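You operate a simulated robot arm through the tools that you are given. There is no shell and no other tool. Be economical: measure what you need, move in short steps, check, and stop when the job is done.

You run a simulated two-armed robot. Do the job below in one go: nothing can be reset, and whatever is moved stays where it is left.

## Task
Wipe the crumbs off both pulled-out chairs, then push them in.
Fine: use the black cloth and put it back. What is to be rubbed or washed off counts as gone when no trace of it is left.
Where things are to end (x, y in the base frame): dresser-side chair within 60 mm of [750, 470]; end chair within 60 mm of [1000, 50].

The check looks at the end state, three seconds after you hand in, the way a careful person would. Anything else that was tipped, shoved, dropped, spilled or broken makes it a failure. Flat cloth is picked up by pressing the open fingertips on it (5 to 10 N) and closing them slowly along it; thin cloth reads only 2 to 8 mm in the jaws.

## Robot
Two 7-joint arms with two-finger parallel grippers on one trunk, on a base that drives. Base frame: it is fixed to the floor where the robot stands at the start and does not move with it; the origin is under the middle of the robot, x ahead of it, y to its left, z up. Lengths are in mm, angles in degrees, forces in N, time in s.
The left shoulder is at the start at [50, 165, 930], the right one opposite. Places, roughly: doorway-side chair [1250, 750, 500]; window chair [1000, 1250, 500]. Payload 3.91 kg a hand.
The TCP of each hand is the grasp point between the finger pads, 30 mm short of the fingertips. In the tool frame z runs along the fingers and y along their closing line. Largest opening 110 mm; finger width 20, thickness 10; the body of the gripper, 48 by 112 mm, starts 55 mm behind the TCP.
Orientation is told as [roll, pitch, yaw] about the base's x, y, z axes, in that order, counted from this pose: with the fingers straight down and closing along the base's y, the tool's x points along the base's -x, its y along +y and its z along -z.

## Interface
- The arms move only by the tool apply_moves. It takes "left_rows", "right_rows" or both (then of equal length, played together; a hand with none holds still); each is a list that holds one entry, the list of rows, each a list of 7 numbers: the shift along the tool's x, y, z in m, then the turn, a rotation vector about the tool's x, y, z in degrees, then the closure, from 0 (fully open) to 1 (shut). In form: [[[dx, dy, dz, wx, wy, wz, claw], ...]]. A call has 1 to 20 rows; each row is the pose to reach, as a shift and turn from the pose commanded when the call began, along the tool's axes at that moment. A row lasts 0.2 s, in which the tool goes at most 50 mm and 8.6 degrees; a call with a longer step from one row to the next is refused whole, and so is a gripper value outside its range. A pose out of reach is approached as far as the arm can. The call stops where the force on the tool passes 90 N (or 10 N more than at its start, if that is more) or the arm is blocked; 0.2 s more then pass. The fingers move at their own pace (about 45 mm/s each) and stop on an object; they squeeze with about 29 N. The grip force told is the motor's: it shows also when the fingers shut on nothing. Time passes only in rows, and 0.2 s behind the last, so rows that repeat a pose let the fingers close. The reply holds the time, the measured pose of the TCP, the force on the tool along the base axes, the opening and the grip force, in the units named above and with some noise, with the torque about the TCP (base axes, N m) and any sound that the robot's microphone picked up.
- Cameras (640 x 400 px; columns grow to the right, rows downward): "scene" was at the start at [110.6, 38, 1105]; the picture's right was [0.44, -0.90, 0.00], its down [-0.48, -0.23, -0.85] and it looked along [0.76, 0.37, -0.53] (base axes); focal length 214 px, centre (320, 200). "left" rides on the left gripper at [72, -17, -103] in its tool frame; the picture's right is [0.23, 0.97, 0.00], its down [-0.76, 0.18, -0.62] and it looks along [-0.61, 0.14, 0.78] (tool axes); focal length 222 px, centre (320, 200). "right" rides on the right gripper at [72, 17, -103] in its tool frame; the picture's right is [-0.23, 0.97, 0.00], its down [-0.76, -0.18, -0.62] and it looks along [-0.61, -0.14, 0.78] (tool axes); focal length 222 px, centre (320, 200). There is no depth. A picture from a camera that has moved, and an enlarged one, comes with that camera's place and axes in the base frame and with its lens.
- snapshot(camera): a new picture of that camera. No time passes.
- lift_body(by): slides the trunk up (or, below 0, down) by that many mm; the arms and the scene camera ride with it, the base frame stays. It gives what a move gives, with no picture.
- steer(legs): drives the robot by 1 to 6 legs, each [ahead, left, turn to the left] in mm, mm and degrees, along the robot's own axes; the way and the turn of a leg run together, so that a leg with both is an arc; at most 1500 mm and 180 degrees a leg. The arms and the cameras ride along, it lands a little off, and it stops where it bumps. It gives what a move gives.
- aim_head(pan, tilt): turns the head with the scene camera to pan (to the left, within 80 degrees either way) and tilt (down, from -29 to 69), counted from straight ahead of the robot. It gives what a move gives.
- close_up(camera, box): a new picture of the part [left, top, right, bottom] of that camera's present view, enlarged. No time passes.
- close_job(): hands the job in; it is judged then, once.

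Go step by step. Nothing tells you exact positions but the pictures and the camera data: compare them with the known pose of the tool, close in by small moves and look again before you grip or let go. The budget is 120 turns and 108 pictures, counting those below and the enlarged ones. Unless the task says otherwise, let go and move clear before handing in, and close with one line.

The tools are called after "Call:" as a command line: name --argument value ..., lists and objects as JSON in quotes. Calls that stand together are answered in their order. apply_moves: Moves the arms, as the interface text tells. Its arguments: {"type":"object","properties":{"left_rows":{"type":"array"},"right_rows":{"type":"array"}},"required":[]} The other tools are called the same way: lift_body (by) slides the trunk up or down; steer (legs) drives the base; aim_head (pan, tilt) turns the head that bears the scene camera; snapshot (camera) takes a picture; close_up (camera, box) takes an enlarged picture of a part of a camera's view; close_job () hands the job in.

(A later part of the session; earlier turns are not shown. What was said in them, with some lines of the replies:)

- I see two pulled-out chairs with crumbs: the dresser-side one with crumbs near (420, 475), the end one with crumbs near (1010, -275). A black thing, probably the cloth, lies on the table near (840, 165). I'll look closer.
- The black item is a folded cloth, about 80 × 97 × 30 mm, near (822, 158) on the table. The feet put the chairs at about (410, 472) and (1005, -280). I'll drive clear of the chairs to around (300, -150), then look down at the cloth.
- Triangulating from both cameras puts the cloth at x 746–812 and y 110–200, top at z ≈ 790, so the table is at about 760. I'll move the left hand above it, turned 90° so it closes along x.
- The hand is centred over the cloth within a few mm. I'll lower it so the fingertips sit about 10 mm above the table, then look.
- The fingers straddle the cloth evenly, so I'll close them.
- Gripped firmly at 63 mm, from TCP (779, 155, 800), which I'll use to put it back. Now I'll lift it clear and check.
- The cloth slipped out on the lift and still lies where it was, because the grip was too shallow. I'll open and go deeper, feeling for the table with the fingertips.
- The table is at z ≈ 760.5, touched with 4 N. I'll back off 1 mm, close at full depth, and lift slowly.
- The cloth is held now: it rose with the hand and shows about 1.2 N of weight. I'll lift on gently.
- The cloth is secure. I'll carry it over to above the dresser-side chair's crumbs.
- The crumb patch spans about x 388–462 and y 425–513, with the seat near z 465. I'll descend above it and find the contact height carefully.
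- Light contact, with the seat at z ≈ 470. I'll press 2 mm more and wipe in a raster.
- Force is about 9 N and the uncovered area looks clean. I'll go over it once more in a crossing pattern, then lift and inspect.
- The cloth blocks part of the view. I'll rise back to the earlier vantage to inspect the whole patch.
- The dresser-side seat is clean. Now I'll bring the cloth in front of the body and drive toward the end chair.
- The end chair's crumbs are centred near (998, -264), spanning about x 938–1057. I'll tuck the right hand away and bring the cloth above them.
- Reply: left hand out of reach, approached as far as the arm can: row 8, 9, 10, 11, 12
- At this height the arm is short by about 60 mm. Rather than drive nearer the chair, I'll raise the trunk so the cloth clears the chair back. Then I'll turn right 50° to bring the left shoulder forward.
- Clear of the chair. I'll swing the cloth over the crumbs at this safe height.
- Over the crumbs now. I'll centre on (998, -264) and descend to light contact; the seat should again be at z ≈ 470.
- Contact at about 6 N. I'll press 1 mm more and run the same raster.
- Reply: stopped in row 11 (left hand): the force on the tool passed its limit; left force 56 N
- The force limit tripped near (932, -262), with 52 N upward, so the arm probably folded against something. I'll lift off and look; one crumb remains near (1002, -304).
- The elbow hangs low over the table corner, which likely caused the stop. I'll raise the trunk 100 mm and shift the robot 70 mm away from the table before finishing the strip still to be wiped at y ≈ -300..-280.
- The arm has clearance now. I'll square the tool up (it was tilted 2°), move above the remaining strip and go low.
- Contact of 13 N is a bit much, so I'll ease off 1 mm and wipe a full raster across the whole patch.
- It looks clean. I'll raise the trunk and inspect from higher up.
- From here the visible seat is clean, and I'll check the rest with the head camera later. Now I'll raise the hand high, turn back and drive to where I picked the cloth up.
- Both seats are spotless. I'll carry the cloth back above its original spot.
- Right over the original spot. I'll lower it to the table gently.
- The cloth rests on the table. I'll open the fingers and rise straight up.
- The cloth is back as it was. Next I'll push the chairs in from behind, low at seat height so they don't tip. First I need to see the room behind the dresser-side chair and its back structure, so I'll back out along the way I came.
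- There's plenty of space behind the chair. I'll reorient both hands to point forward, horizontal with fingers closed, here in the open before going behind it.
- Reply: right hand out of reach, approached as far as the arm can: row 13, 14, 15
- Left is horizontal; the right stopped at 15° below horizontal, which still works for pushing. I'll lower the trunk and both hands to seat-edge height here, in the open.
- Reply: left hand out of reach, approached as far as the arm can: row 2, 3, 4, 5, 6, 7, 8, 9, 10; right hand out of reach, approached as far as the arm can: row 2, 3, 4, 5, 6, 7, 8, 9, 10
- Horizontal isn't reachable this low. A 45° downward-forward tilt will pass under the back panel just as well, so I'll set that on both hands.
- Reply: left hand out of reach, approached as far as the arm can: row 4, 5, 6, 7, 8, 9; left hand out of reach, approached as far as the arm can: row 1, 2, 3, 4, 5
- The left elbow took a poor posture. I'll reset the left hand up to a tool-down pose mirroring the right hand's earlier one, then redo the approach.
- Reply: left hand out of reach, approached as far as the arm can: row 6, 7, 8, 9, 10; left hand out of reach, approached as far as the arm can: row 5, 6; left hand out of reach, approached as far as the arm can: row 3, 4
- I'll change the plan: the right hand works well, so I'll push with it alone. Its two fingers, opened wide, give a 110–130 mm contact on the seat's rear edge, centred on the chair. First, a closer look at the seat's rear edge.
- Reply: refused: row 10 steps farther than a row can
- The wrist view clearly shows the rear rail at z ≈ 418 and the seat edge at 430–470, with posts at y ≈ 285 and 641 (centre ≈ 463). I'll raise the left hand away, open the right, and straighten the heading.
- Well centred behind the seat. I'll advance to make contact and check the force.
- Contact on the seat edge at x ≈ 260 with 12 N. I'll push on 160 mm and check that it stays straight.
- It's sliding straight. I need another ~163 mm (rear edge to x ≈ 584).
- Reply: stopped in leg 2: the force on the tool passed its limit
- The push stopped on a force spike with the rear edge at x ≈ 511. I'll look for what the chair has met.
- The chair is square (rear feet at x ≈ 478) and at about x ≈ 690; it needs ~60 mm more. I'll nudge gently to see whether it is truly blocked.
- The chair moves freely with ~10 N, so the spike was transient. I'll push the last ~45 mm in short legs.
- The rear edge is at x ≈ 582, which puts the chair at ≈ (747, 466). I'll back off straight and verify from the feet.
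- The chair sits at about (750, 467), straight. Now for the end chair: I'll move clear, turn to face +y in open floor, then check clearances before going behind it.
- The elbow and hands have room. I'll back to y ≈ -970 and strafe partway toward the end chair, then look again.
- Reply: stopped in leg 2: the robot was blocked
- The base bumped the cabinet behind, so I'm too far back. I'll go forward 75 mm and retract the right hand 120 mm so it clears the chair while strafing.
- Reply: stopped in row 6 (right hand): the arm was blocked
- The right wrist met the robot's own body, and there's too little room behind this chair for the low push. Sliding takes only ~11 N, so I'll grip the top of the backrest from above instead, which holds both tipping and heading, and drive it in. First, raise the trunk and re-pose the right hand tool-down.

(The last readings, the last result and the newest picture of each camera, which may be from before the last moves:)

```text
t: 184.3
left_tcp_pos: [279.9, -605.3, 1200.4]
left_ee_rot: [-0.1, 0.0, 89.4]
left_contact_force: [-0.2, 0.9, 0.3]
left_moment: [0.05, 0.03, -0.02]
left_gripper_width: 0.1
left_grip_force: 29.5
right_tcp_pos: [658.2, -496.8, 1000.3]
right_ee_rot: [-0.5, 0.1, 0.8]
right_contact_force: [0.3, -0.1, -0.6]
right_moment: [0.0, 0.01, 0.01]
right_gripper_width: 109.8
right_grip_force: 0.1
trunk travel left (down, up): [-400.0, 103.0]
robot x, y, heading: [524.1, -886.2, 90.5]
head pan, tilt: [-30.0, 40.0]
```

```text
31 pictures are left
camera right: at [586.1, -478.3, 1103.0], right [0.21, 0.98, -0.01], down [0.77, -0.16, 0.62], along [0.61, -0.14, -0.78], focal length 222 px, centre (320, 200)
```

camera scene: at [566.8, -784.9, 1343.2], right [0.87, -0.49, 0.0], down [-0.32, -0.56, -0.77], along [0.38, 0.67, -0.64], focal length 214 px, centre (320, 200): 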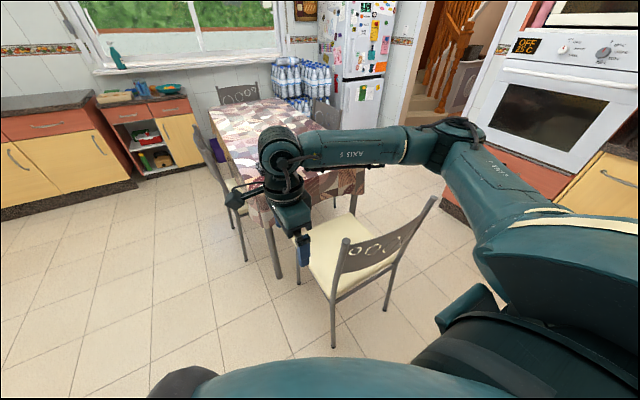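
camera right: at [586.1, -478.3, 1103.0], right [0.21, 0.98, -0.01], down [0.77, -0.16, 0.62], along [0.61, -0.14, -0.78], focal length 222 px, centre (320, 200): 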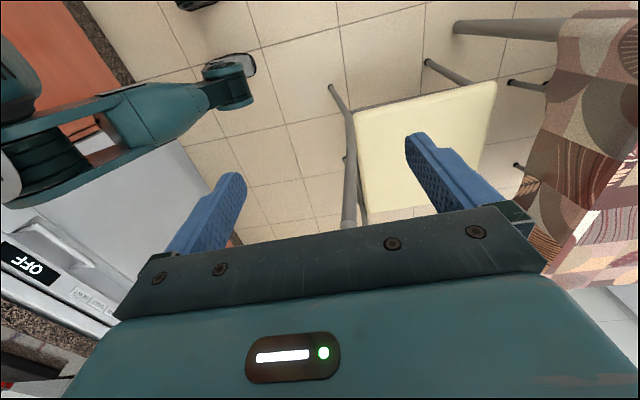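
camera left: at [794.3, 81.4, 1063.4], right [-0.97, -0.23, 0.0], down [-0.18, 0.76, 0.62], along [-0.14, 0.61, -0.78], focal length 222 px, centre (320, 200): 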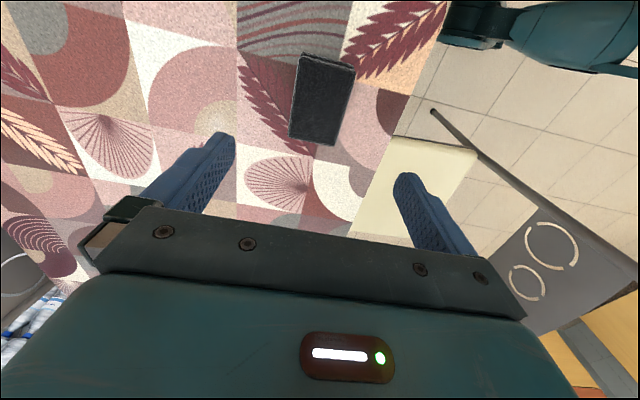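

Post tops are at (822, -487) and (1187, -481), so the backrest centre is x ≈ 1004. I'll strafe so the open hand is over it.

Call:
steer --legs '[[0, -345, -0.5]]'

Call:
snapshot --camera "right"

Call:
snapshot --camera "scene"

```text
t: 186.6
left_tcp_pos: [633.0, -601.4, 1199.7]
left_ee_rot: [-0.1, 0.1, 88.3]
left_contact_force: [0.0, 0.3, -0.4]
left_moment: [0.03, -0.02, 0.01]
left_gripper_width: 0.2
left_grip_force: 29.2
right_tcp_pos: [1014.2, -497.9, 1000.4]
right_ee_rot: [-0.5, 0.2, -0.2]
right_contact_force: [-0.5, -0.2, -0.6]
right_moment: [-0.05, 0.02, 0.0]
right_gripper_width: 110.0
right_grip_force: 0.0
trunk travel left (down, up): [-400.0, 103.0]
robot x, y, heading: [870.4, -887.4, 89.4]
head pan, tilt: [-30.0, 40.0]
```

```text
30 pictures are left
camera right: at [941.6, -479.0, 1103.0], right [0.23, 0.97, -0.01], down [0.76, -0.18, 0.62], along [0.6, -0.15, -0.78], focal length 222 px, centre (320, 200)
```

right: 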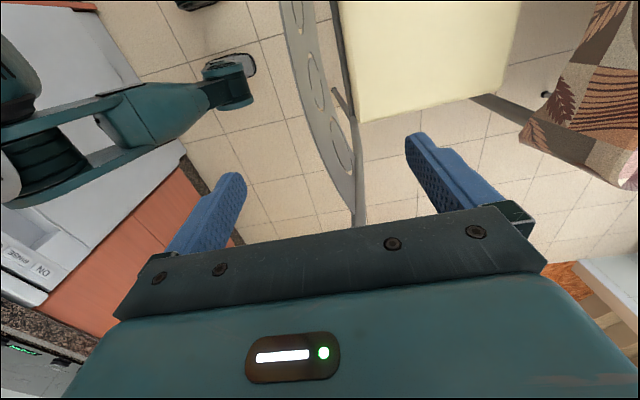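

```text
29 pictures are left
camera scene: at [916.9, -785.2, 1343.2], right [0.86, -0.51, 0.0], down [-0.33, -0.55, -0.77], along [0.39, 0.66, -0.64], focal length 214 px, centre (320, 200)
```

scene: 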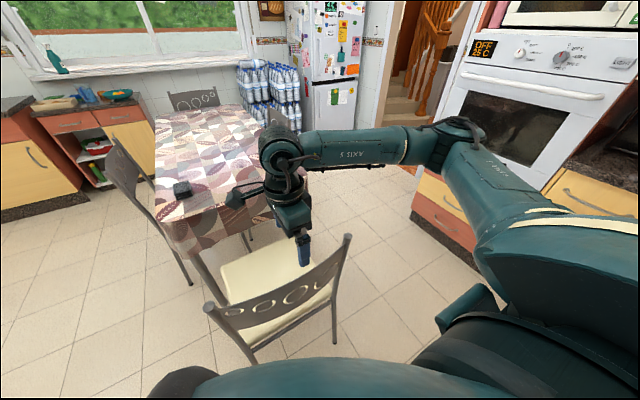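

The panel's top edge centre is near (1000, -507, 850), and the hand straddles it. I'll shift slightly and descend around it.

Call:
apply_moves --right_rows '[[[0.006, -0.005, 0.01, 0, 0, 0, 0], [0.012, -0.009, 0.03, 0, 0, 0, 0], [0.012, -0.009, 0.05, 0, 0, 0, 0], [0.012, -0.009, 0.07, 0, 0, 0, 0], [0.012, -0.009, 0.09, 0, 0, 0, 0], [0.012, -0.009, 0.105, 0, 0, 0, 0]]]'

Call:
snapshot --camera "right"

Call:
close_up --camera "scene" --box '[190, 190, 390, 360]'

```text
t: 188.0
left_tcp_pos: [632.9, -600.2, 1199.1]
left_ee_rot: [-0.1, 0.1, 88.2]
left_contact_force: [0.2, -0.3, -0.3]
left_moment: [0.0, -0.02, 0.0]
left_gripper_width: 0.1
left_grip_force: 29.2
right_tcp_pos: [1001.3, -506.1, 894.5]
right_ee_rot: [-0.5, 0.2, -0.2]
right_contact_force: [-0.3, 0.3, -0.2]
right_moment: [0.01, -0.04, -0.03]
right_gripper_width: 110.1
right_grip_force: 0.1
trunk travel left (down, up): [-400.0, 103.0]
robot x, y, heading: [870.1, -885.5, 89.6]
head pan, tilt: [-30.0, 40.0]
```

```text
28 pictures are left
camera right: at [929.0, -488.2, 997.9], right [0.23, 0.97, -0.01], down [0.76, -0.18, 0.62], along [0.6, -0.15, -0.78], focal length 222 px, centre (320, 200)
```

right: 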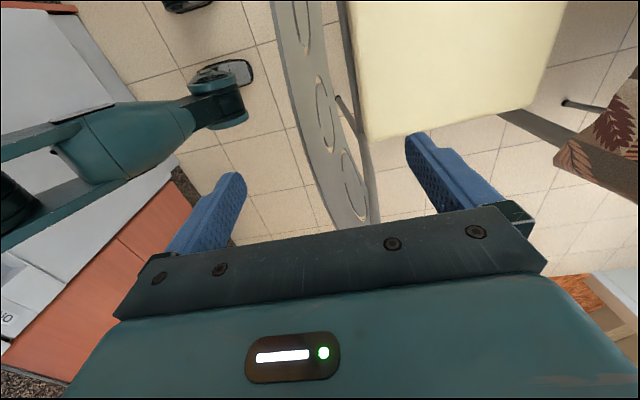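

```text
2.35 times, centred on (290, 275) of scene
camera zoom: at [916.4, -785.1, 1343.2], right [0.86, -0.51, 0.0], down [-0.33, -0.55, -0.77], along [0.39, 0.66, -0.64], focal length 505 px, centre (391, 24)
```

zoom: 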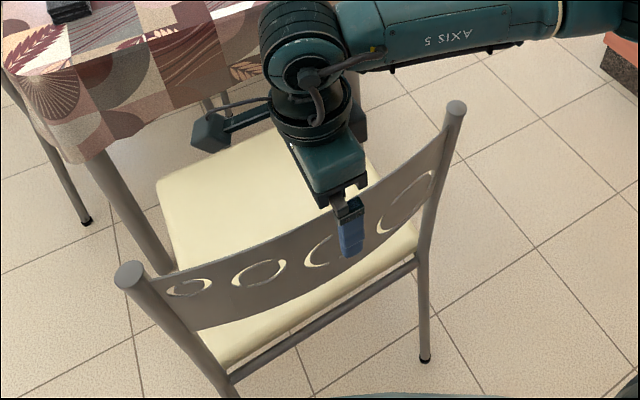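

The panel lies between the fingers. I'll go down 50 mm more and close.

Call:
apply_moves --right_rows '[[[0, 0, 0.015, 0, 0, 0, 0], [0, 0, 0.03, 0, 0, 0, 0], [0, 0, 0.042, 0, 0, 0, 0], [0, 0, 0.05, 0, 0, 0, 0], [0, 0, 0.05, 0, 0, 0, 0.2], [0, 0, 0.05, 0, 0, 0, 0.4], [0, 0, 0.05, 0, 0, 0, 0.6], [0, 0, 0.05, 0, 0, 0, 0.8], [0, 0, 0.05, 0, 0, 0, 0.9], [0, 0, 0.05, 0, 0, 0, 1], [0, 0, 0.05, 0, 0, 0, 1], [0, 0, 0.05, 0, 0, 0, 1]]]'

Call:
close_up --camera "scene" --box '[190, 190, 390, 360]'

```text
t: 190.6
left_tcp_pos: [632.4, -603.4, 1200.3]
left_ee_rot: [-0.1, 0.0, 88.3]
left_contact_force: [-0.4, 0.3, -0.4]
left_moment: [0.04, 0.0, 0.01]
left_gripper_width: 0.0
left_grip_force: 29.1
right_tcp_pos: [1000.2, -510.3, 846.1]
right_ee_rot: [-0.6, 0.1, 0.0]
right_contact_force: [4.9, -26.1, 10.1]
right_moment: [0.66, -0.15, 0.56]
right_gripper_width: 10.5
right_grip_force: 28.8
trunk travel left (down, up): [-400.0, 103.0]
robot x, y, heading: [870.8, -884.6, 89.5]
head pan, tilt: [-30.0, 40.0]
```

```text
2.35 times, centred on (290, 275) of scene
camera zoom: at [916.5, -788.5, 1343.6], right [0.86, -0.51, 0.0], down [-0.33, -0.55, -0.77], along [0.39, 0.66, -0.64], focal length 505 px, centre (391, 24)
```

zoom: 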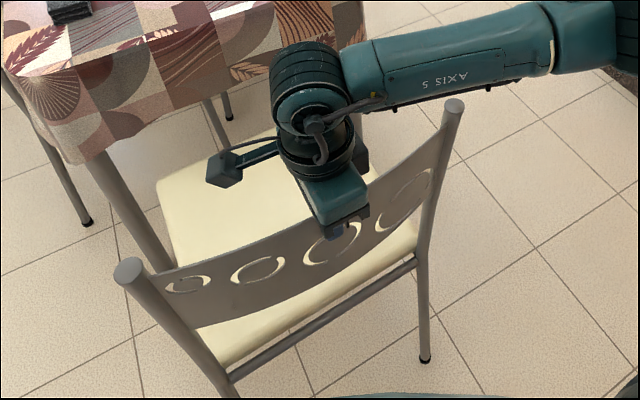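

Gripped at 10 mm. I'll drive forward a short way and watch the forces.

Call:
steer --legs '[[40, 0, 0]]'

Call:
close_up --camera "scene" --box '[190, 190, 390, 360]'

```text
t: 191.4
left_tcp_pos: [632.5, -562.1, 1199.7]
left_ee_rot: [-0.1, 0.0, 88.3]
left_contact_force: [0.7, 0.3, -0.4]
left_moment: [-0.02, -0.01, 0.02]
left_gripper_width: 0.1
left_grip_force: 28.4
right_tcp_pos: [999.0, -468.3, 845.8]
right_ee_rot: [-0.4, 0.3, -0.1]
right_contact_force: [-11.5, -17.2, -1.2]
right_moment: [1.58, 0.71, 0.64]
right_gripper_width: 10.1
right_grip_force: 29.2
trunk travel left (down, up): [-400.0, 103.0]
robot x, y, heading: [868.3, -844.2, 89.7]
head pan, tilt: [-30.0, 40.0]
```

```text
2.35 times, centred on (290, 275) of scene
camera zoom: at [915.4, -746.8, 1343.0], right [0.86, -0.51, 0.0], down [-0.32, -0.55, -0.77], along [0.39, 0.66, -0.64], focal length 505 px, centre (391, 24)
```

zoom: 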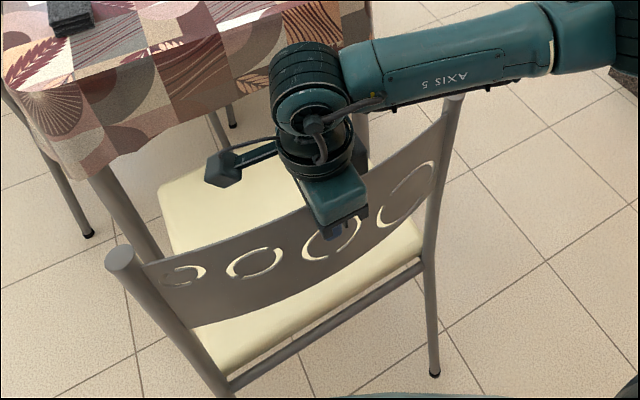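

The top grip tilts the chair instead of sliding it (the feet barely moved), so I'll undo that at once: back 40 mm to set it flat, then look.

Call:
steer --legs '[[-40, 0, 0]]'

Call:
close_up --camera "scene" --box '[190, 190, 390, 360]'

```text
t: 192.3
left_tcp_pos: [633.7, -602.6, 1199.9]
left_ee_rot: [0.0, -0.1, 88.3]
left_contact_force: [0.3, -0.6, 0.0]
left_moment: [-0.01, 0.01, 0.0]
left_gripper_width: 0.2
left_grip_force: 28.8
right_tcp_pos: [1001.1, -510.4, 845.9]
right_ee_rot: [-0.6, 0.3, 0.1]
right_contact_force: [9.9, -20.7, 1.6]
right_moment: [0.81, -0.63, 0.56]
right_gripper_width: 10.5
right_grip_force: 29.4
trunk travel left (down, up): [-400.0, 103.0]
robot x, y, heading: [870.8, -884.5, 89.6]
head pan, tilt: [-30.0, 40.0]
```

```text
2.35 times, centred on (290, 275) of scene
camera zoom: at [917.2, -787.9, 1343.8], right [0.86, -0.51, 0.0], down [-0.33, -0.55, -0.77], along [0.39, 0.66, -0.64], focal length 505 px, centre (391, 24)
```

zoom: 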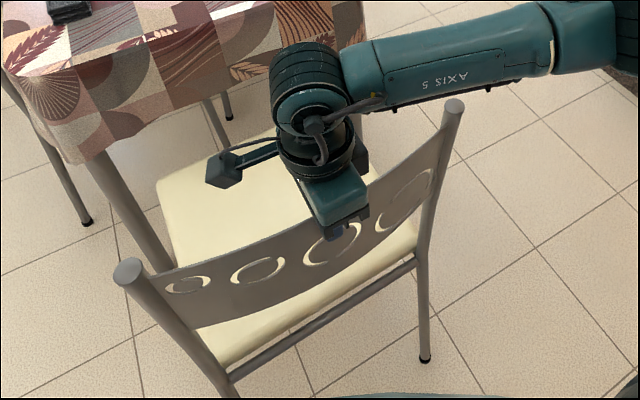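

The chair is back flat where it was. I'll release and rise above it.

Call:
apply_moves --right_rows '[[[0, 0, 0, 0, 0, 0, 0.7], [0, 0, 0, 0, 0, 0, 0.4], [0, 0, 0, 0, 0, 0, 0], [0, 0, 0, 0, 0, 0, 0], [0, 0, 0, 0, 0, 0, 0], [0, 0, 0, 0, 0, 0, 0], [0, 0, 0, 0, 0, 0, 0], [0, 0, -0.02, 0, 0, 0, 0], [0, 0, -0.05, 0, 0, 0, 0], [0, 0, -0.08, 0, 0, 0, 0], [0, 0, -0.11, 0, 0, 0, 0], [0, 0, -0.14, 0, 0, 0, 0]]]'

Call:
snapshot --camera "scene"

```text
t: 194.9
left_tcp_pos: [633.0, -600.8, 1200.4]
left_ee_rot: [-0.3, 0.1, 88.4]
left_contact_force: [-0.8, -0.6, 0.0]
left_moment: [-0.01, -0.01, 0.0]
left_gripper_width: 0.0
left_grip_force: 28.6
right_tcp_pos: [1003.3, -507.2, 986.1]
right_ee_rot: [-0.7, 0.2, 0.0]
right_contact_force: [0.5, 0.2, -0.1]
right_moment: [-0.04, 0.0, -0.01]
right_gripper_width: 110.2
right_grip_force: 0.1
trunk travel left (down, up): [-400.0, 103.0]
robot x, y, heading: [875.0, -886.8, 89.5]
head pan, tilt: [-30.0, 40.0]
```

```text
23 pictures are left
camera scene: at [916.2, -785.9, 1343.2], right [0.86, -0.51, 0.0], down [-0.33, -0.55, -0.77], along [0.39, 0.66, -0.64], focal length 214 px, centre (320, 200)
```

scene: 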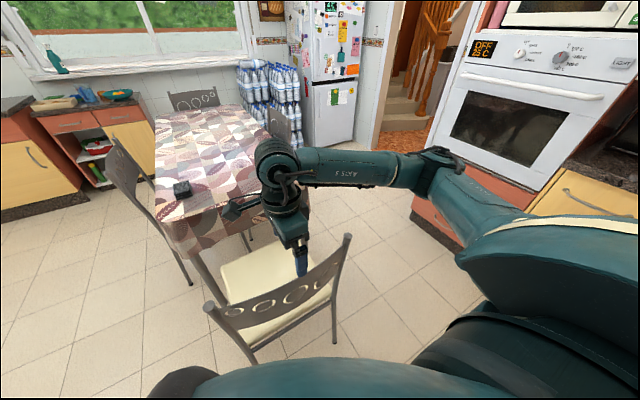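

I'll turn the right hand so its fingers spread along x, set it just behind the backrest plane, and then descend there.

Call:
apply_moves --right_rows '[[[0, -0.005, 0, 0, 0, -8, 0], [0, -0.01, 0, 0, 0, -16, 0], [0, -0.015, 0, 0, 0, -24, 0], [0, -0.02, 0, 0, 0, -32, 0], [0, -0.025, 0, 0, 0, -40, 0], [0, -0.03, 0, 0, 0, -48, 0], [0, -0.035, 0, 0, 0, -56, 0], [0, -0.04, 0, 0, 0, -64, 0], [0, -0.045, 0, 0, 0, -72, 0], [0, -0.05, 0, 0, 0, -80, 0], [0, -0.05, 0, 0, 0, -88, 0], [0, -0.05, 0, 0, 0, -90, 0]]]'

Call:
steer --legs '[[-14, 0, 0.5]]'

Call:
lift_body --by -200

Call:
snapshot --camera "right"

Call:
snapshot --camera "scene"

```text
t: 197.5
left_tcp_pos: [632.0, -601.5, 1199.4]
left_ee_rot: [-0.1, 0.2, 88.3]
left_contact_force: [-0.1, 0.2, 1.5]
left_moment: [0.0, 0.01, 0.01]
left_gripper_width: 0.1
left_grip_force: 28.5
right_tcp_pos: [998.1, -557.7, 986.1]
right_ee_rot: [0.4, 0.7, 90.1]
right_contact_force: [0.0, -0.3, 0.3]
right_moment: [-0.01, 0.01, 0.03]
right_gripper_width: 110.0
right_grip_force: 0.0
trunk travel left (down, up): [-400.0, 103.0]
robot x, y, heading: [873.2, -885.9, 89.5]
head pan, tilt: [-30.0, 40.0]
```

```text
t: 198.3
left_tcp_pos: [630.2, -618.8, 1199.6]
left_ee_rot: [-0.1, 0.0, 88.8]
left_contact_force: [0.2, -0.3, 0.5]
left_moment: [0.02, -0.01, 0.02]
left_gripper_width: 0.0
left_grip_force: 28.6
right_tcp_pos: [997.0, -571.7, 984.9]
right_ee_rot: [0.3, 0.8, 90.4]
right_contact_force: [1.1, -1.0, 0.5]
right_moment: [0.04, 0.01, 0.02]
right_gripper_width: 110.2
right_grip_force: 0.1
trunk travel left (down, up): [-400.0, 103.0]
robot x, y, heading: [870.9, -900.5, 89.8]
head pan, tilt: [-30.0, 40.0]
```

```text
t: 200.5
left_tcp_pos: [630.9, -616.9, 998.9]
left_ee_rot: [-0.1, 0.1, 88.8]
left_contact_force: [0.7, -0.3, 0.5]
left_moment: [0.0, -0.01, 0.01]
left_gripper_width: 0.0
left_grip_force: 29.2
right_tcp_pos: [997.4, -571.3, 786.3]
right_ee_rot: [0.4, 0.7, 90.5]
right_contact_force: [0.0, 1.1, 0.7]
right_moment: [0.01, 0.0, 0.01]
right_gripper_width: 109.7
right_grip_force: 0.0
trunk travel left (down, up): [-200.0, 303.0]
robot x, y, heading: [867.4, -901.2, 90.1]
head pan, tilt: [-30.0, 40.0]
```

```text
22 pictures are left
camera right: at [981.9, -641.6, 890.0], right [-0.98, 0.22, 0.0], down [0.17, 0.77, 0.61], along [0.13, 0.6, -0.79], focal length 222 px, centre (320, 200)
```

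right: 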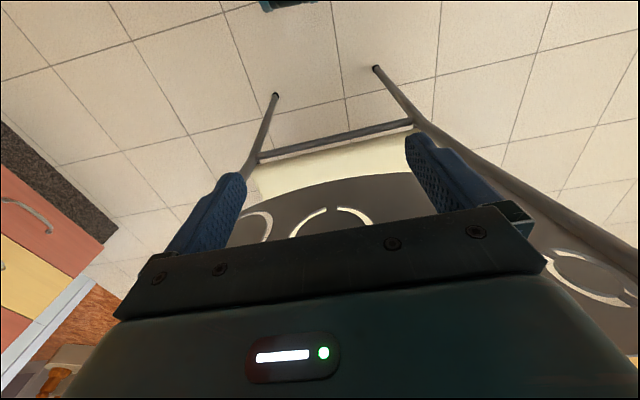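

```text
21 pictures are left
camera scene: at [915.4, -799.3, 1143.2], right [0.87, -0.5, 0.0], down [-0.32, -0.56, -0.77], along [0.38, 0.66, -0.64], focal length 214 px, centre (320, 200)
```

scene: 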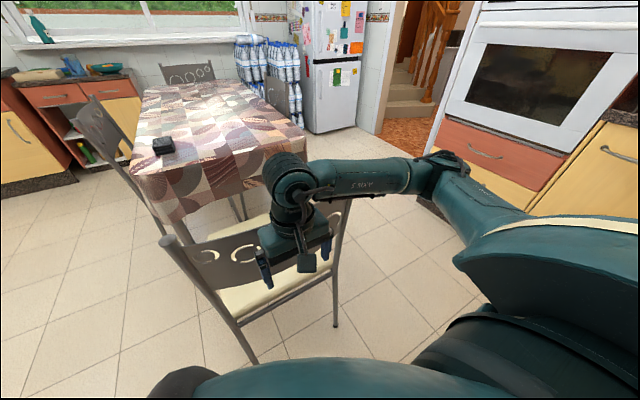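

The hand is behind the panel with a little gap. I'll back 20 mm for margin and descend.

Call:
steer --legs '[[-20, 0, 0]]'

Call:
apply_moves --right_rows '[[[0, 0, 0.02, 0, 0, 0, 0], [0, 0, 0.04, 0, 0, 0, 0], [0, 0, 0.065, 0, 0, 0, 0], [0, 0, 0.09, 0, 0, 0, 0], [0, 0, 0.115, 0, 0, 0, 0], [0, 0, 0.14, 0, 0, 0, 0], [0, 0, 0.165, 0, 0, 0, 0], [0, 0, 0.19, 0, 0, 0, 0], [0, 0, 0.215, 0, 0, 0, 0], [0, 0, 0.24, 0, 0, 0, 0], [0, 0, 0.265, 0, 0, 0, 0], [0, 0, 0.285, 0, 0, 0, 0], [0, 0, 0.3, 0, 0, 0, 0]]]'

Call:
snapshot --camera "scene"

Call:
snapshot --camera "right"

```text
t: 201.2
left_tcp_pos: [630.9, -636.8, 998.6]
left_ee_rot: [-0.3, 0.2, 88.8]
left_contact_force: [-0.6, 0.9, 0.1]
left_moment: [-0.03, -0.01, 0.05]
left_gripper_width: 0.0
left_grip_force: 28.6
right_tcp_pos: [996.1, -590.2, 786.5]
right_ee_rot: [0.2, 0.7, 90.4]
right_contact_force: [-0.1, -0.3, 0.2]
right_moment: [-0.01, 0.0, -0.01]
right_gripper_width: 110.2
right_grip_force: 0.1
trunk travel left (down, up): [-200.0, 303.0]
robot x, y, heading: [867.7, -918.4, 90.1]
head pan, tilt: [-30.0, 40.0]
```

```text
t: 204.1
left_tcp_pos: [631.6, -638.1, 999.3]
left_ee_rot: [-0.2, 0.2, 88.8]
left_contact_force: [0.1, 0.5, -1.1]
left_moment: [0.06, 0.04, 0.03]
left_gripper_width: 0.1
left_grip_force: 28.6
right_tcp_pos: [996.0, -593.1, 486.1]
right_ee_rot: [0.3, 0.7, 90.5]
right_contact_force: [-0.1, 0.4, 0.6]
right_moment: [0.04, 0.02, -0.02]
right_gripper_width: 110.0
right_grip_force: 0.0
trunk travel left (down, up): [-200.0, 303.0]
robot x, y, heading: [870.1, -919.8, 90.2]
head pan, tilt: [-30.0, 40.0]
```

```text
20 pictures are left
camera scene: at [915.4, -819.2, 1143.2], right [0.87, -0.5, 0.0], down [-0.32, -0.56, -0.77], along [0.38, 0.66, -0.64], focal length 214 px, centre (320, 200)
```

scene: 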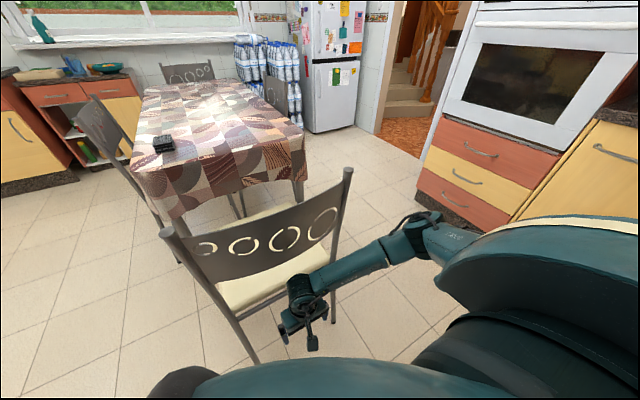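

```text
19 pictures are left
camera right: at [981.2, -664.4, 589.1], right [-0.98, 0.22, 0.0], down [0.17, 0.77, 0.61], along [0.13, 0.6, -0.79], focal length 222 px, centre (320, 200)
```

right: 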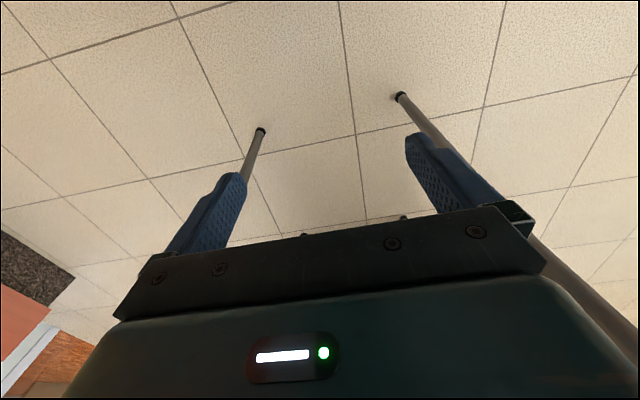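

The hand is at seat height behind the chair with no contact. Now I'll tilt it 35° forward while extending 60 mm.

Call:
apply_moves --right_rows '[[[-0.015, 0, 0.002, 0, -5, 0, 0], [-0.03, 0, 0.005, 0, -10, 0, 0], [-0.04, 0, 0.008, 0, -16, 0, 0], [-0.05, 0, 0.011, 0, -22, 0, 0], [-0.06, 0, 0.014, 0, -28, 0, 0], [-0.06, 0, 0.016, 0, -35, 0, 0], [-0.06, 0, 0.016, 0, -35, 0, 0]]]'

Call:
snapshot --camera "right"

```text
t: 205.7
left_tcp_pos: [630.5, -638.3, 998.7]
left_ee_rot: [-0.1, 0.2, 88.8]
left_contact_force: [0.3, -0.2, -0.4]
left_moment: [-0.01, 0.0, 0.02]
left_gripper_width: 0.0
left_grip_force: 28.7
right_tcp_pos: [994.3, -532.0, 469.7]
right_ee_rot: [0.3, -27.3, 90.4]
right_contact_force: [-0.4, 0.0, 0.2]
right_moment: [0.0, 0.0, 0.02]
right_gripper_width: 110.1
right_grip_force: 0.0
right hand out of reach, approached as far as the arm can: row 6, 7
trunk travel left (down, up): [-200.0, 303.0]
robot x, y, heading: [877.1, -922.7, 90.0]
head pan, tilt: [-30.0, 40.0]
```

```text
18 pictures are left
camera right: at [980.1, -645.1, 529.3], right [-0.98, 0.19, 0.11], down [0.18, 0.39, 0.9], along [0.13, 0.9, -0.42], focal length 222 px, centre (320, 200)
```

right: 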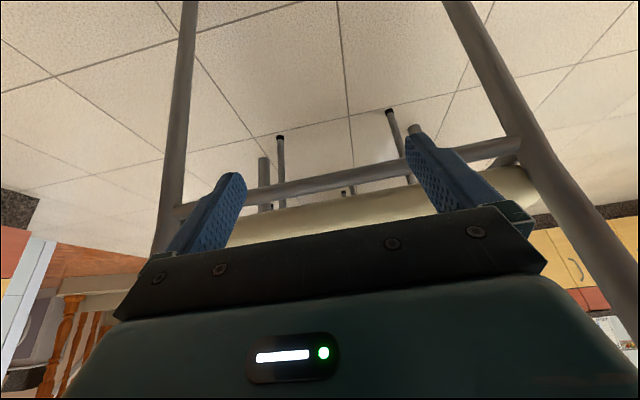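

Tilted 27°, centred behind the rail (rail mid x ≈ 992). I'll drive forward to contact.

Call:
steer --legs '[[95, 0, 0]]'

Call:
snapshot --camera "right"

```text
t: 206.8
left_tcp_pos: [629.8, -539.8, 999.1]
left_ee_rot: [-0.1, 0.2, 88.9]
left_contact_force: [-0.2, -0.3, 0.2]
left_moment: [-0.01, 0.03, -0.03]
left_gripper_width: 0.0
left_grip_force: 28.9
right_tcp_pos: [995.1, -434.9, 471.5]
right_ee_rot: [0.2, -27.6, 90.2]
right_contact_force: [0.0, -4.2, -1.3]
right_moment: [-0.11, -0.14, 0.25]
right_gripper_width: 109.8
right_grip_force: 0.0
trunk travel left (down, up): [-200.0, 303.0]
robot x, y, heading: [872.6, -824.7, 89.9]
head pan, tilt: [-30.0, 40.0]
```

```text
17 pictures are left
camera right: at [980.2, -546.8, 529.6], right [-0.97, 0.19, 0.11], down [0.18, 0.39, 0.9], along [0.13, 0.9, -0.41], focal length 222 px, centre (320, 200)
```

right: 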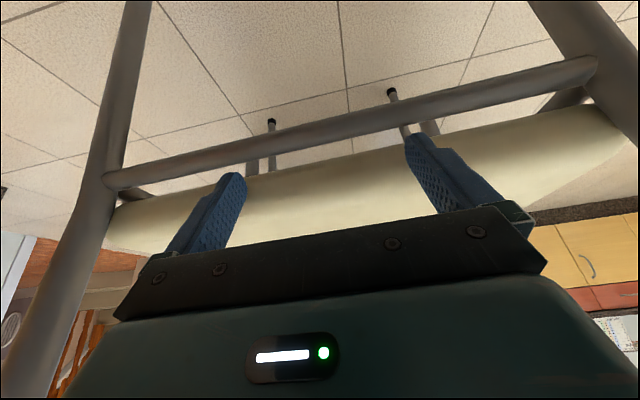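

Contact at y ≈ -421. I'll push in short legs, about 300 mm in total.

Call:
steer --legs '[[60, 0, 0], [60, 0, 0]]'

Call:
snapshot --camera "scene"

Call:
snapshot --camera "right"

```text
t: 208.2
left_tcp_pos: [631.6, -457.6, 999.0]
left_ee_rot: [-0.2, 0.1, 88.7]
left_contact_force: [-0.2, -0.2, 0.7]
left_moment: [0.0, 0.02, 0.0]
left_gripper_width: 0.0
left_grip_force: 29.3
right_tcp_pos: [994.0, -364.0, 468.0]
right_ee_rot: [0.4, -25.8, 90.0]
right_contact_force: [0.0, 1.2, 0.0]
right_moment: [0.03, 0.0, -0.01]
right_gripper_width: 110.1
right_grip_force: 0.0
trunk travel left (down, up): [-200.0, 303.0]
robot x, y, heading: [872.1, -744.5, 89.8]
head pan, tilt: [-30.0, 40.0]
stopped in leg 2: the force on the tool passed its limit (the readings are from after the stop); the commanded pose is now the measured one
```

```text
16 pictures are left
camera scene: at [915.5, -639.3, 1143.1], right [0.87, -0.5, 0.0], down [-0.32, -0.56, -0.77], along [0.38, 0.66, -0.64], focal length 214 px, centre (320, 200)
```

scene: 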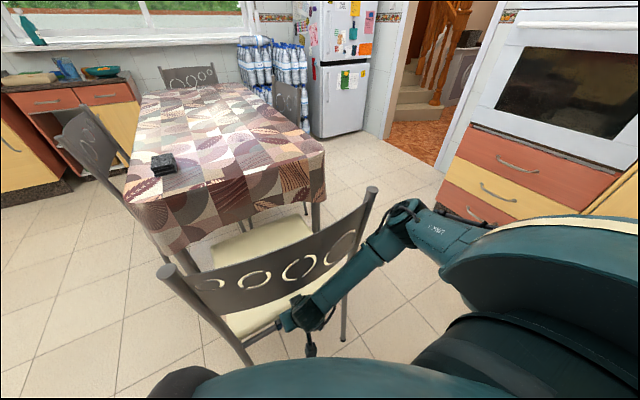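

```text
15 pictures are left
camera right: at [979.4, -474.2, 528.8], right [-0.97, 0.2, 0.11], down [0.18, 0.41, 0.89], along [0.14, 0.89, -0.44], focal length 222 px, centre (320, 200)
```

right: 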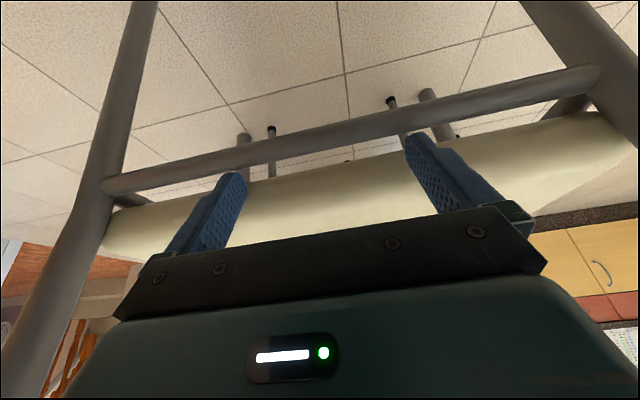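

Same transient stop as before, at a leg start. I'll go on with single legs.

Call:
steer --legs '[[45, 0, 0]]'

Call:
steer --legs '[[45, 0, 0]]'

Call:
snapshot --camera "right"

```text
t: 209.1
left_tcp_pos: [632.0, -412.1, 999.2]
left_ee_rot: [-0.1, 0.2, 88.7]
left_contact_force: [-0.2, 0.0, 0.2]
left_moment: [0.02, 0.0, -0.01]
left_gripper_width: 0.0
left_grip_force: 28.8
right_tcp_pos: [995.9, -317.2, 468.7]
right_ee_rot: [0.5, -26.1, 89.8]
right_contact_force: [-0.7, -0.8, -0.2]
right_moment: [-0.03, 0.0, 0.0]
right_gripper_width: 109.9
right_grip_force: 0.1
trunk travel left (down, up): [-200.0, 303.0]
robot x, y, heading: [871.4, -697.8, 89.9]
head pan, tilt: [-30.0, 40.0]
```

```text
t: 210.0
left_tcp_pos: [630.4, -366.8, 999.7]
left_ee_rot: [-0.1, 0.1, 88.6]
left_contact_force: [0.7, -0.3, -0.7]
left_moment: [-0.01, 0.03, -0.01]
left_gripper_width: 0.0
left_grip_force: 29.0
right_tcp_pos: [996.1, -269.7, 469.8]
right_ee_rot: [0.4, -26.6, 89.7]
right_contact_force: [0.1, -0.1, 0.2]
right_moment: [0.02, 0.01, 0.02]
right_gripper_width: 109.7
right_grip_force: 0.0
trunk travel left (down, up): [-200.0, 303.0]
robot x, y, heading: [872.9, -653.5, 90.0]
head pan, tilt: [-30.0, 40.0]
```

```text
14 pictures are left
camera right: at [980.0, -380.2, 529.5], right [-0.97, 0.2, 0.11], down [0.18, 0.4, 0.9], along [0.14, 0.89, -0.43], focal length 222 px, centre (320, 200)
```

right: 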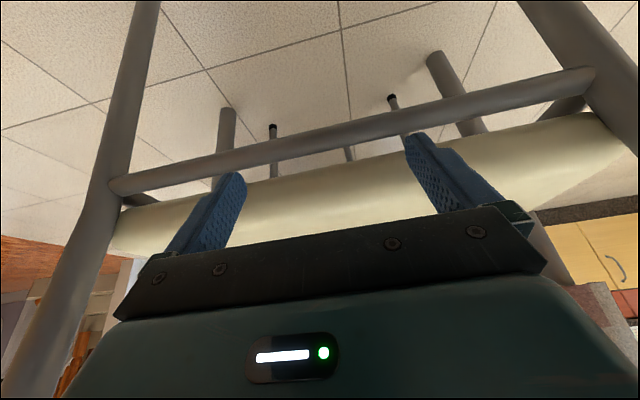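

It's advancing straight. About 138 mm remains.

Call:
steer --legs '[[45, 0, 0]]'

Call:
steer --legs '[[45, 0, 0]]'

Call:
snapshot --camera "scene"

```text
t: 210.9
left_tcp_pos: [631.4, -322.7, 999.5]
left_ee_rot: [-0.2, 0.1, 88.7]
left_contact_force: [-0.5, 0.7, 0.7]
left_moment: [-0.04, 0.01, -0.01]
left_gripper_width: 0.0
left_grip_force: 28.7
right_tcp_pos: [997.0, -220.1, 471.0]
right_ee_rot: [0.2, -26.9, 89.6]
right_contact_force: [-0.7, 0.8, -0.6]
right_moment: [0.01, -0.02, 0.02]
right_gripper_width: 110.2
right_grip_force: 0.2
trunk travel left (down, up): [-200.0, 303.0]
robot x, y, heading: [874.3, -608.9, 89.9]
head pan, tilt: [-30.0, 40.0]
```

```text
t: 211.8
left_tcp_pos: [631.6, -278.1, 999.8]
left_ee_rot: [-0.2, 0.0, 88.7]
left_contact_force: [-0.1, -0.4, 0.5]
left_moment: [-0.01, 0.0, 0.01]
left_gripper_width: 0.2
left_grip_force: 28.6
right_tcp_pos: [997.7, -172.9, 472.9]
right_ee_rot: [0.3, -27.4, 89.3]
right_contact_force: [-0.4, 0.2, 0.1]
right_moment: [-0.01, 0.0, -0.04]
right_gripper_width: 109.9
right_grip_force: 0.0
trunk travel left (down, up): [-200.0, 303.0]
robot x, y, heading: [874.3, -563.9, 90.1]
head pan, tilt: [-30.0, 40.0]
```

```text
13 pictures are left
camera scene: at [915.5, -459.9, 1143.2], right [0.87, -0.5, 0.0], down [-0.32, -0.56, -0.77], along [0.38, 0.66, -0.64], focal length 214 px, centre (320, 200)
```

scene: 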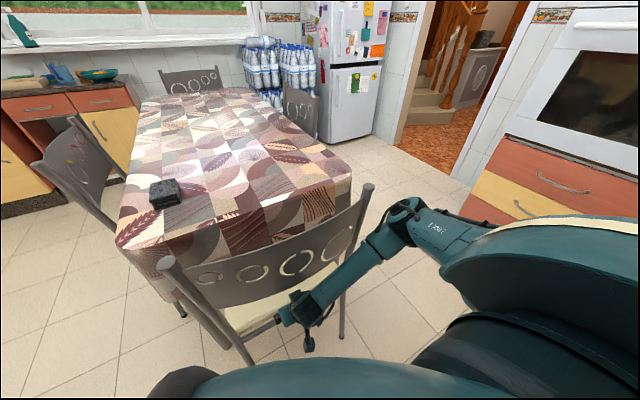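

The chair has moved about 285 mm; posts are at y ≈ -192 and it sits square, slid slightly ahead of the hand. About 25 mm more, gently.

Call:
steer --legs '[[22, 0, 0]]'

Call:
steer --legs '[[15, 0, 0]]'

Call:
snapshot --camera "scene"

```text
t: 212.6
left_tcp_pos: [630.1, -255.0, 999.3]
left_ee_rot: [-0.2, 0.1, 88.8]
left_contact_force: [0.7, 0.5, 0.1]
left_moment: [0.04, -0.02, 0.01]
left_gripper_width: 0.0
left_grip_force: 28.8
right_tcp_pos: [997.1, -150.0, 472.6]
right_ee_rot: [0.3, -27.5, 89.5]
right_contact_force: [-2.3, -14.1, -7.5]
right_moment: [-0.46, -0.33, 0.85]
right_gripper_width: 109.9
right_grip_force: 0.2
trunk travel left (down, up): [-200.0, 303.0]
robot x, y, heading: [873.9, -539.6, 89.8]
head pan, tilt: [-30.0, 40.0]
```

```text
t: 213.4
left_tcp_pos: [630.6, -241.0, 999.3]
left_ee_rot: [-0.2, 0.2, 88.8]
left_contact_force: [-0.2, 0.7, -0.4]
left_moment: [0.05, -0.02, 0.02]
left_gripper_width: 0.0
left_grip_force: 29.4
right_tcp_pos: [996.6, -139.0, 470.8]
right_ee_rot: [0.2, -26.9, 89.9]
right_contact_force: [-4.1, -22.4, -9.4]
right_moment: [-0.76, -0.1, 0.52]
right_gripper_width: 110.3
right_grip_force: 0.2
trunk travel left (down, up): [-200.0, 303.0]
robot x, y, heading: [870.4, -524.3, 90.1]
head pan, tilt: [-30.0, 40.0]
```

```text
12 pictures are left
camera scene: at [915.3, -422.7, 1142.8], right [0.87, -0.5, 0.0], down [-0.32, -0.56, -0.77], along [0.38, 0.66, -0.64], focal length 214 px, centre (320, 200)
```

scene: 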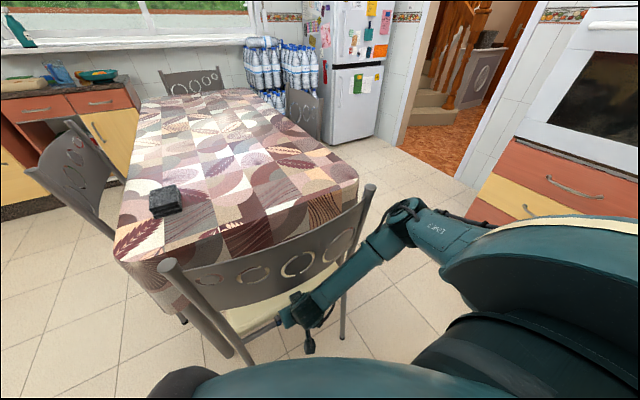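

Both estimates put the end chair between y ≈ 38 and 58, which is on target. I'll back straight off and check everything.

Call:
steer --legs '[[-300, 0, 0]]'

Call:
aim_head --pan 0 --tilt 35

Call:
snapshot --camera "scene"

```text
t: 215.4
left_tcp_pos: [630.0, -538.0, 999.3]
left_ee_rot: [-0.2, 0.1, 88.8]
left_contact_force: [0.1, -0.1, -0.6]
left_moment: [0.02, 0.02, -0.01]
left_gripper_width: 0.1
left_grip_force: 28.8
right_tcp_pos: [996.1, -436.6, 471.8]
right_ee_rot: [0.2, -27.1, 89.8]
right_contact_force: [0.5, 0.0, -1.2]
right_moment: [0.0, 0.0, 0.0]
right_gripper_width: 110.2
right_grip_force: 0.1
trunk travel left (down, up): [-200.0, 303.0]
robot x, y, heading: [873.6, -822.0, 90.2]
head pan, tilt: [-30.0, 40.0]
```

```text
t: 216.4
left_tcp_pos: [629.0, -538.5, 999.1]
left_ee_rot: [-0.1, 0.2, 88.8]
left_contact_force: [-0.2, -0.1, -0.3]
left_moment: [0.03, 0.03, 0.01]
left_gripper_width: 0.0
left_grip_force: 29.3
right_tcp_pos: [995.9, -436.8, 470.2]
right_ee_rot: [0.2, -27.1, 89.7]
right_contact_force: [0.5, 0.0, -0.9]
right_moment: [0.01, 0.02, 0.03]
right_gripper_width: 109.9
right_grip_force: 0.0
trunk travel left (down, up): [-200.0, 303.0]
robot x, y, heading: [871.4, -823.8, 90.0]
head pan, tilt: [0.0, 35.0]
```

```text
11 pictures are left
camera scene: at [873.1, -706.2, 1150.7], right [1.0, 0.0, 0.0], down [0.0, -0.57, -0.82], along [0.0, 0.82, -0.57], focal length 214 px, centre (320, 200)
```

scene: 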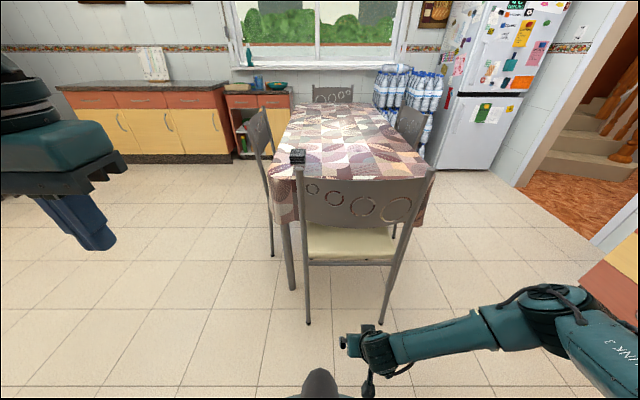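

Both chairs sit square: the end chair at about (1001, 50) and the dresser-side chair at about (752, 468). The cloth is still at (774, 157), nothing else looks disturbed, and both hands are clear, so I'm handing in.

Call:
close_job

```text
The job is handed in.
```

Both chair seats are wiped clean and the chairs are pushed in: the dresser-side chair at about (752, 468) and the end chair at about (1001, 50). The black cloth is back on the table where it was.
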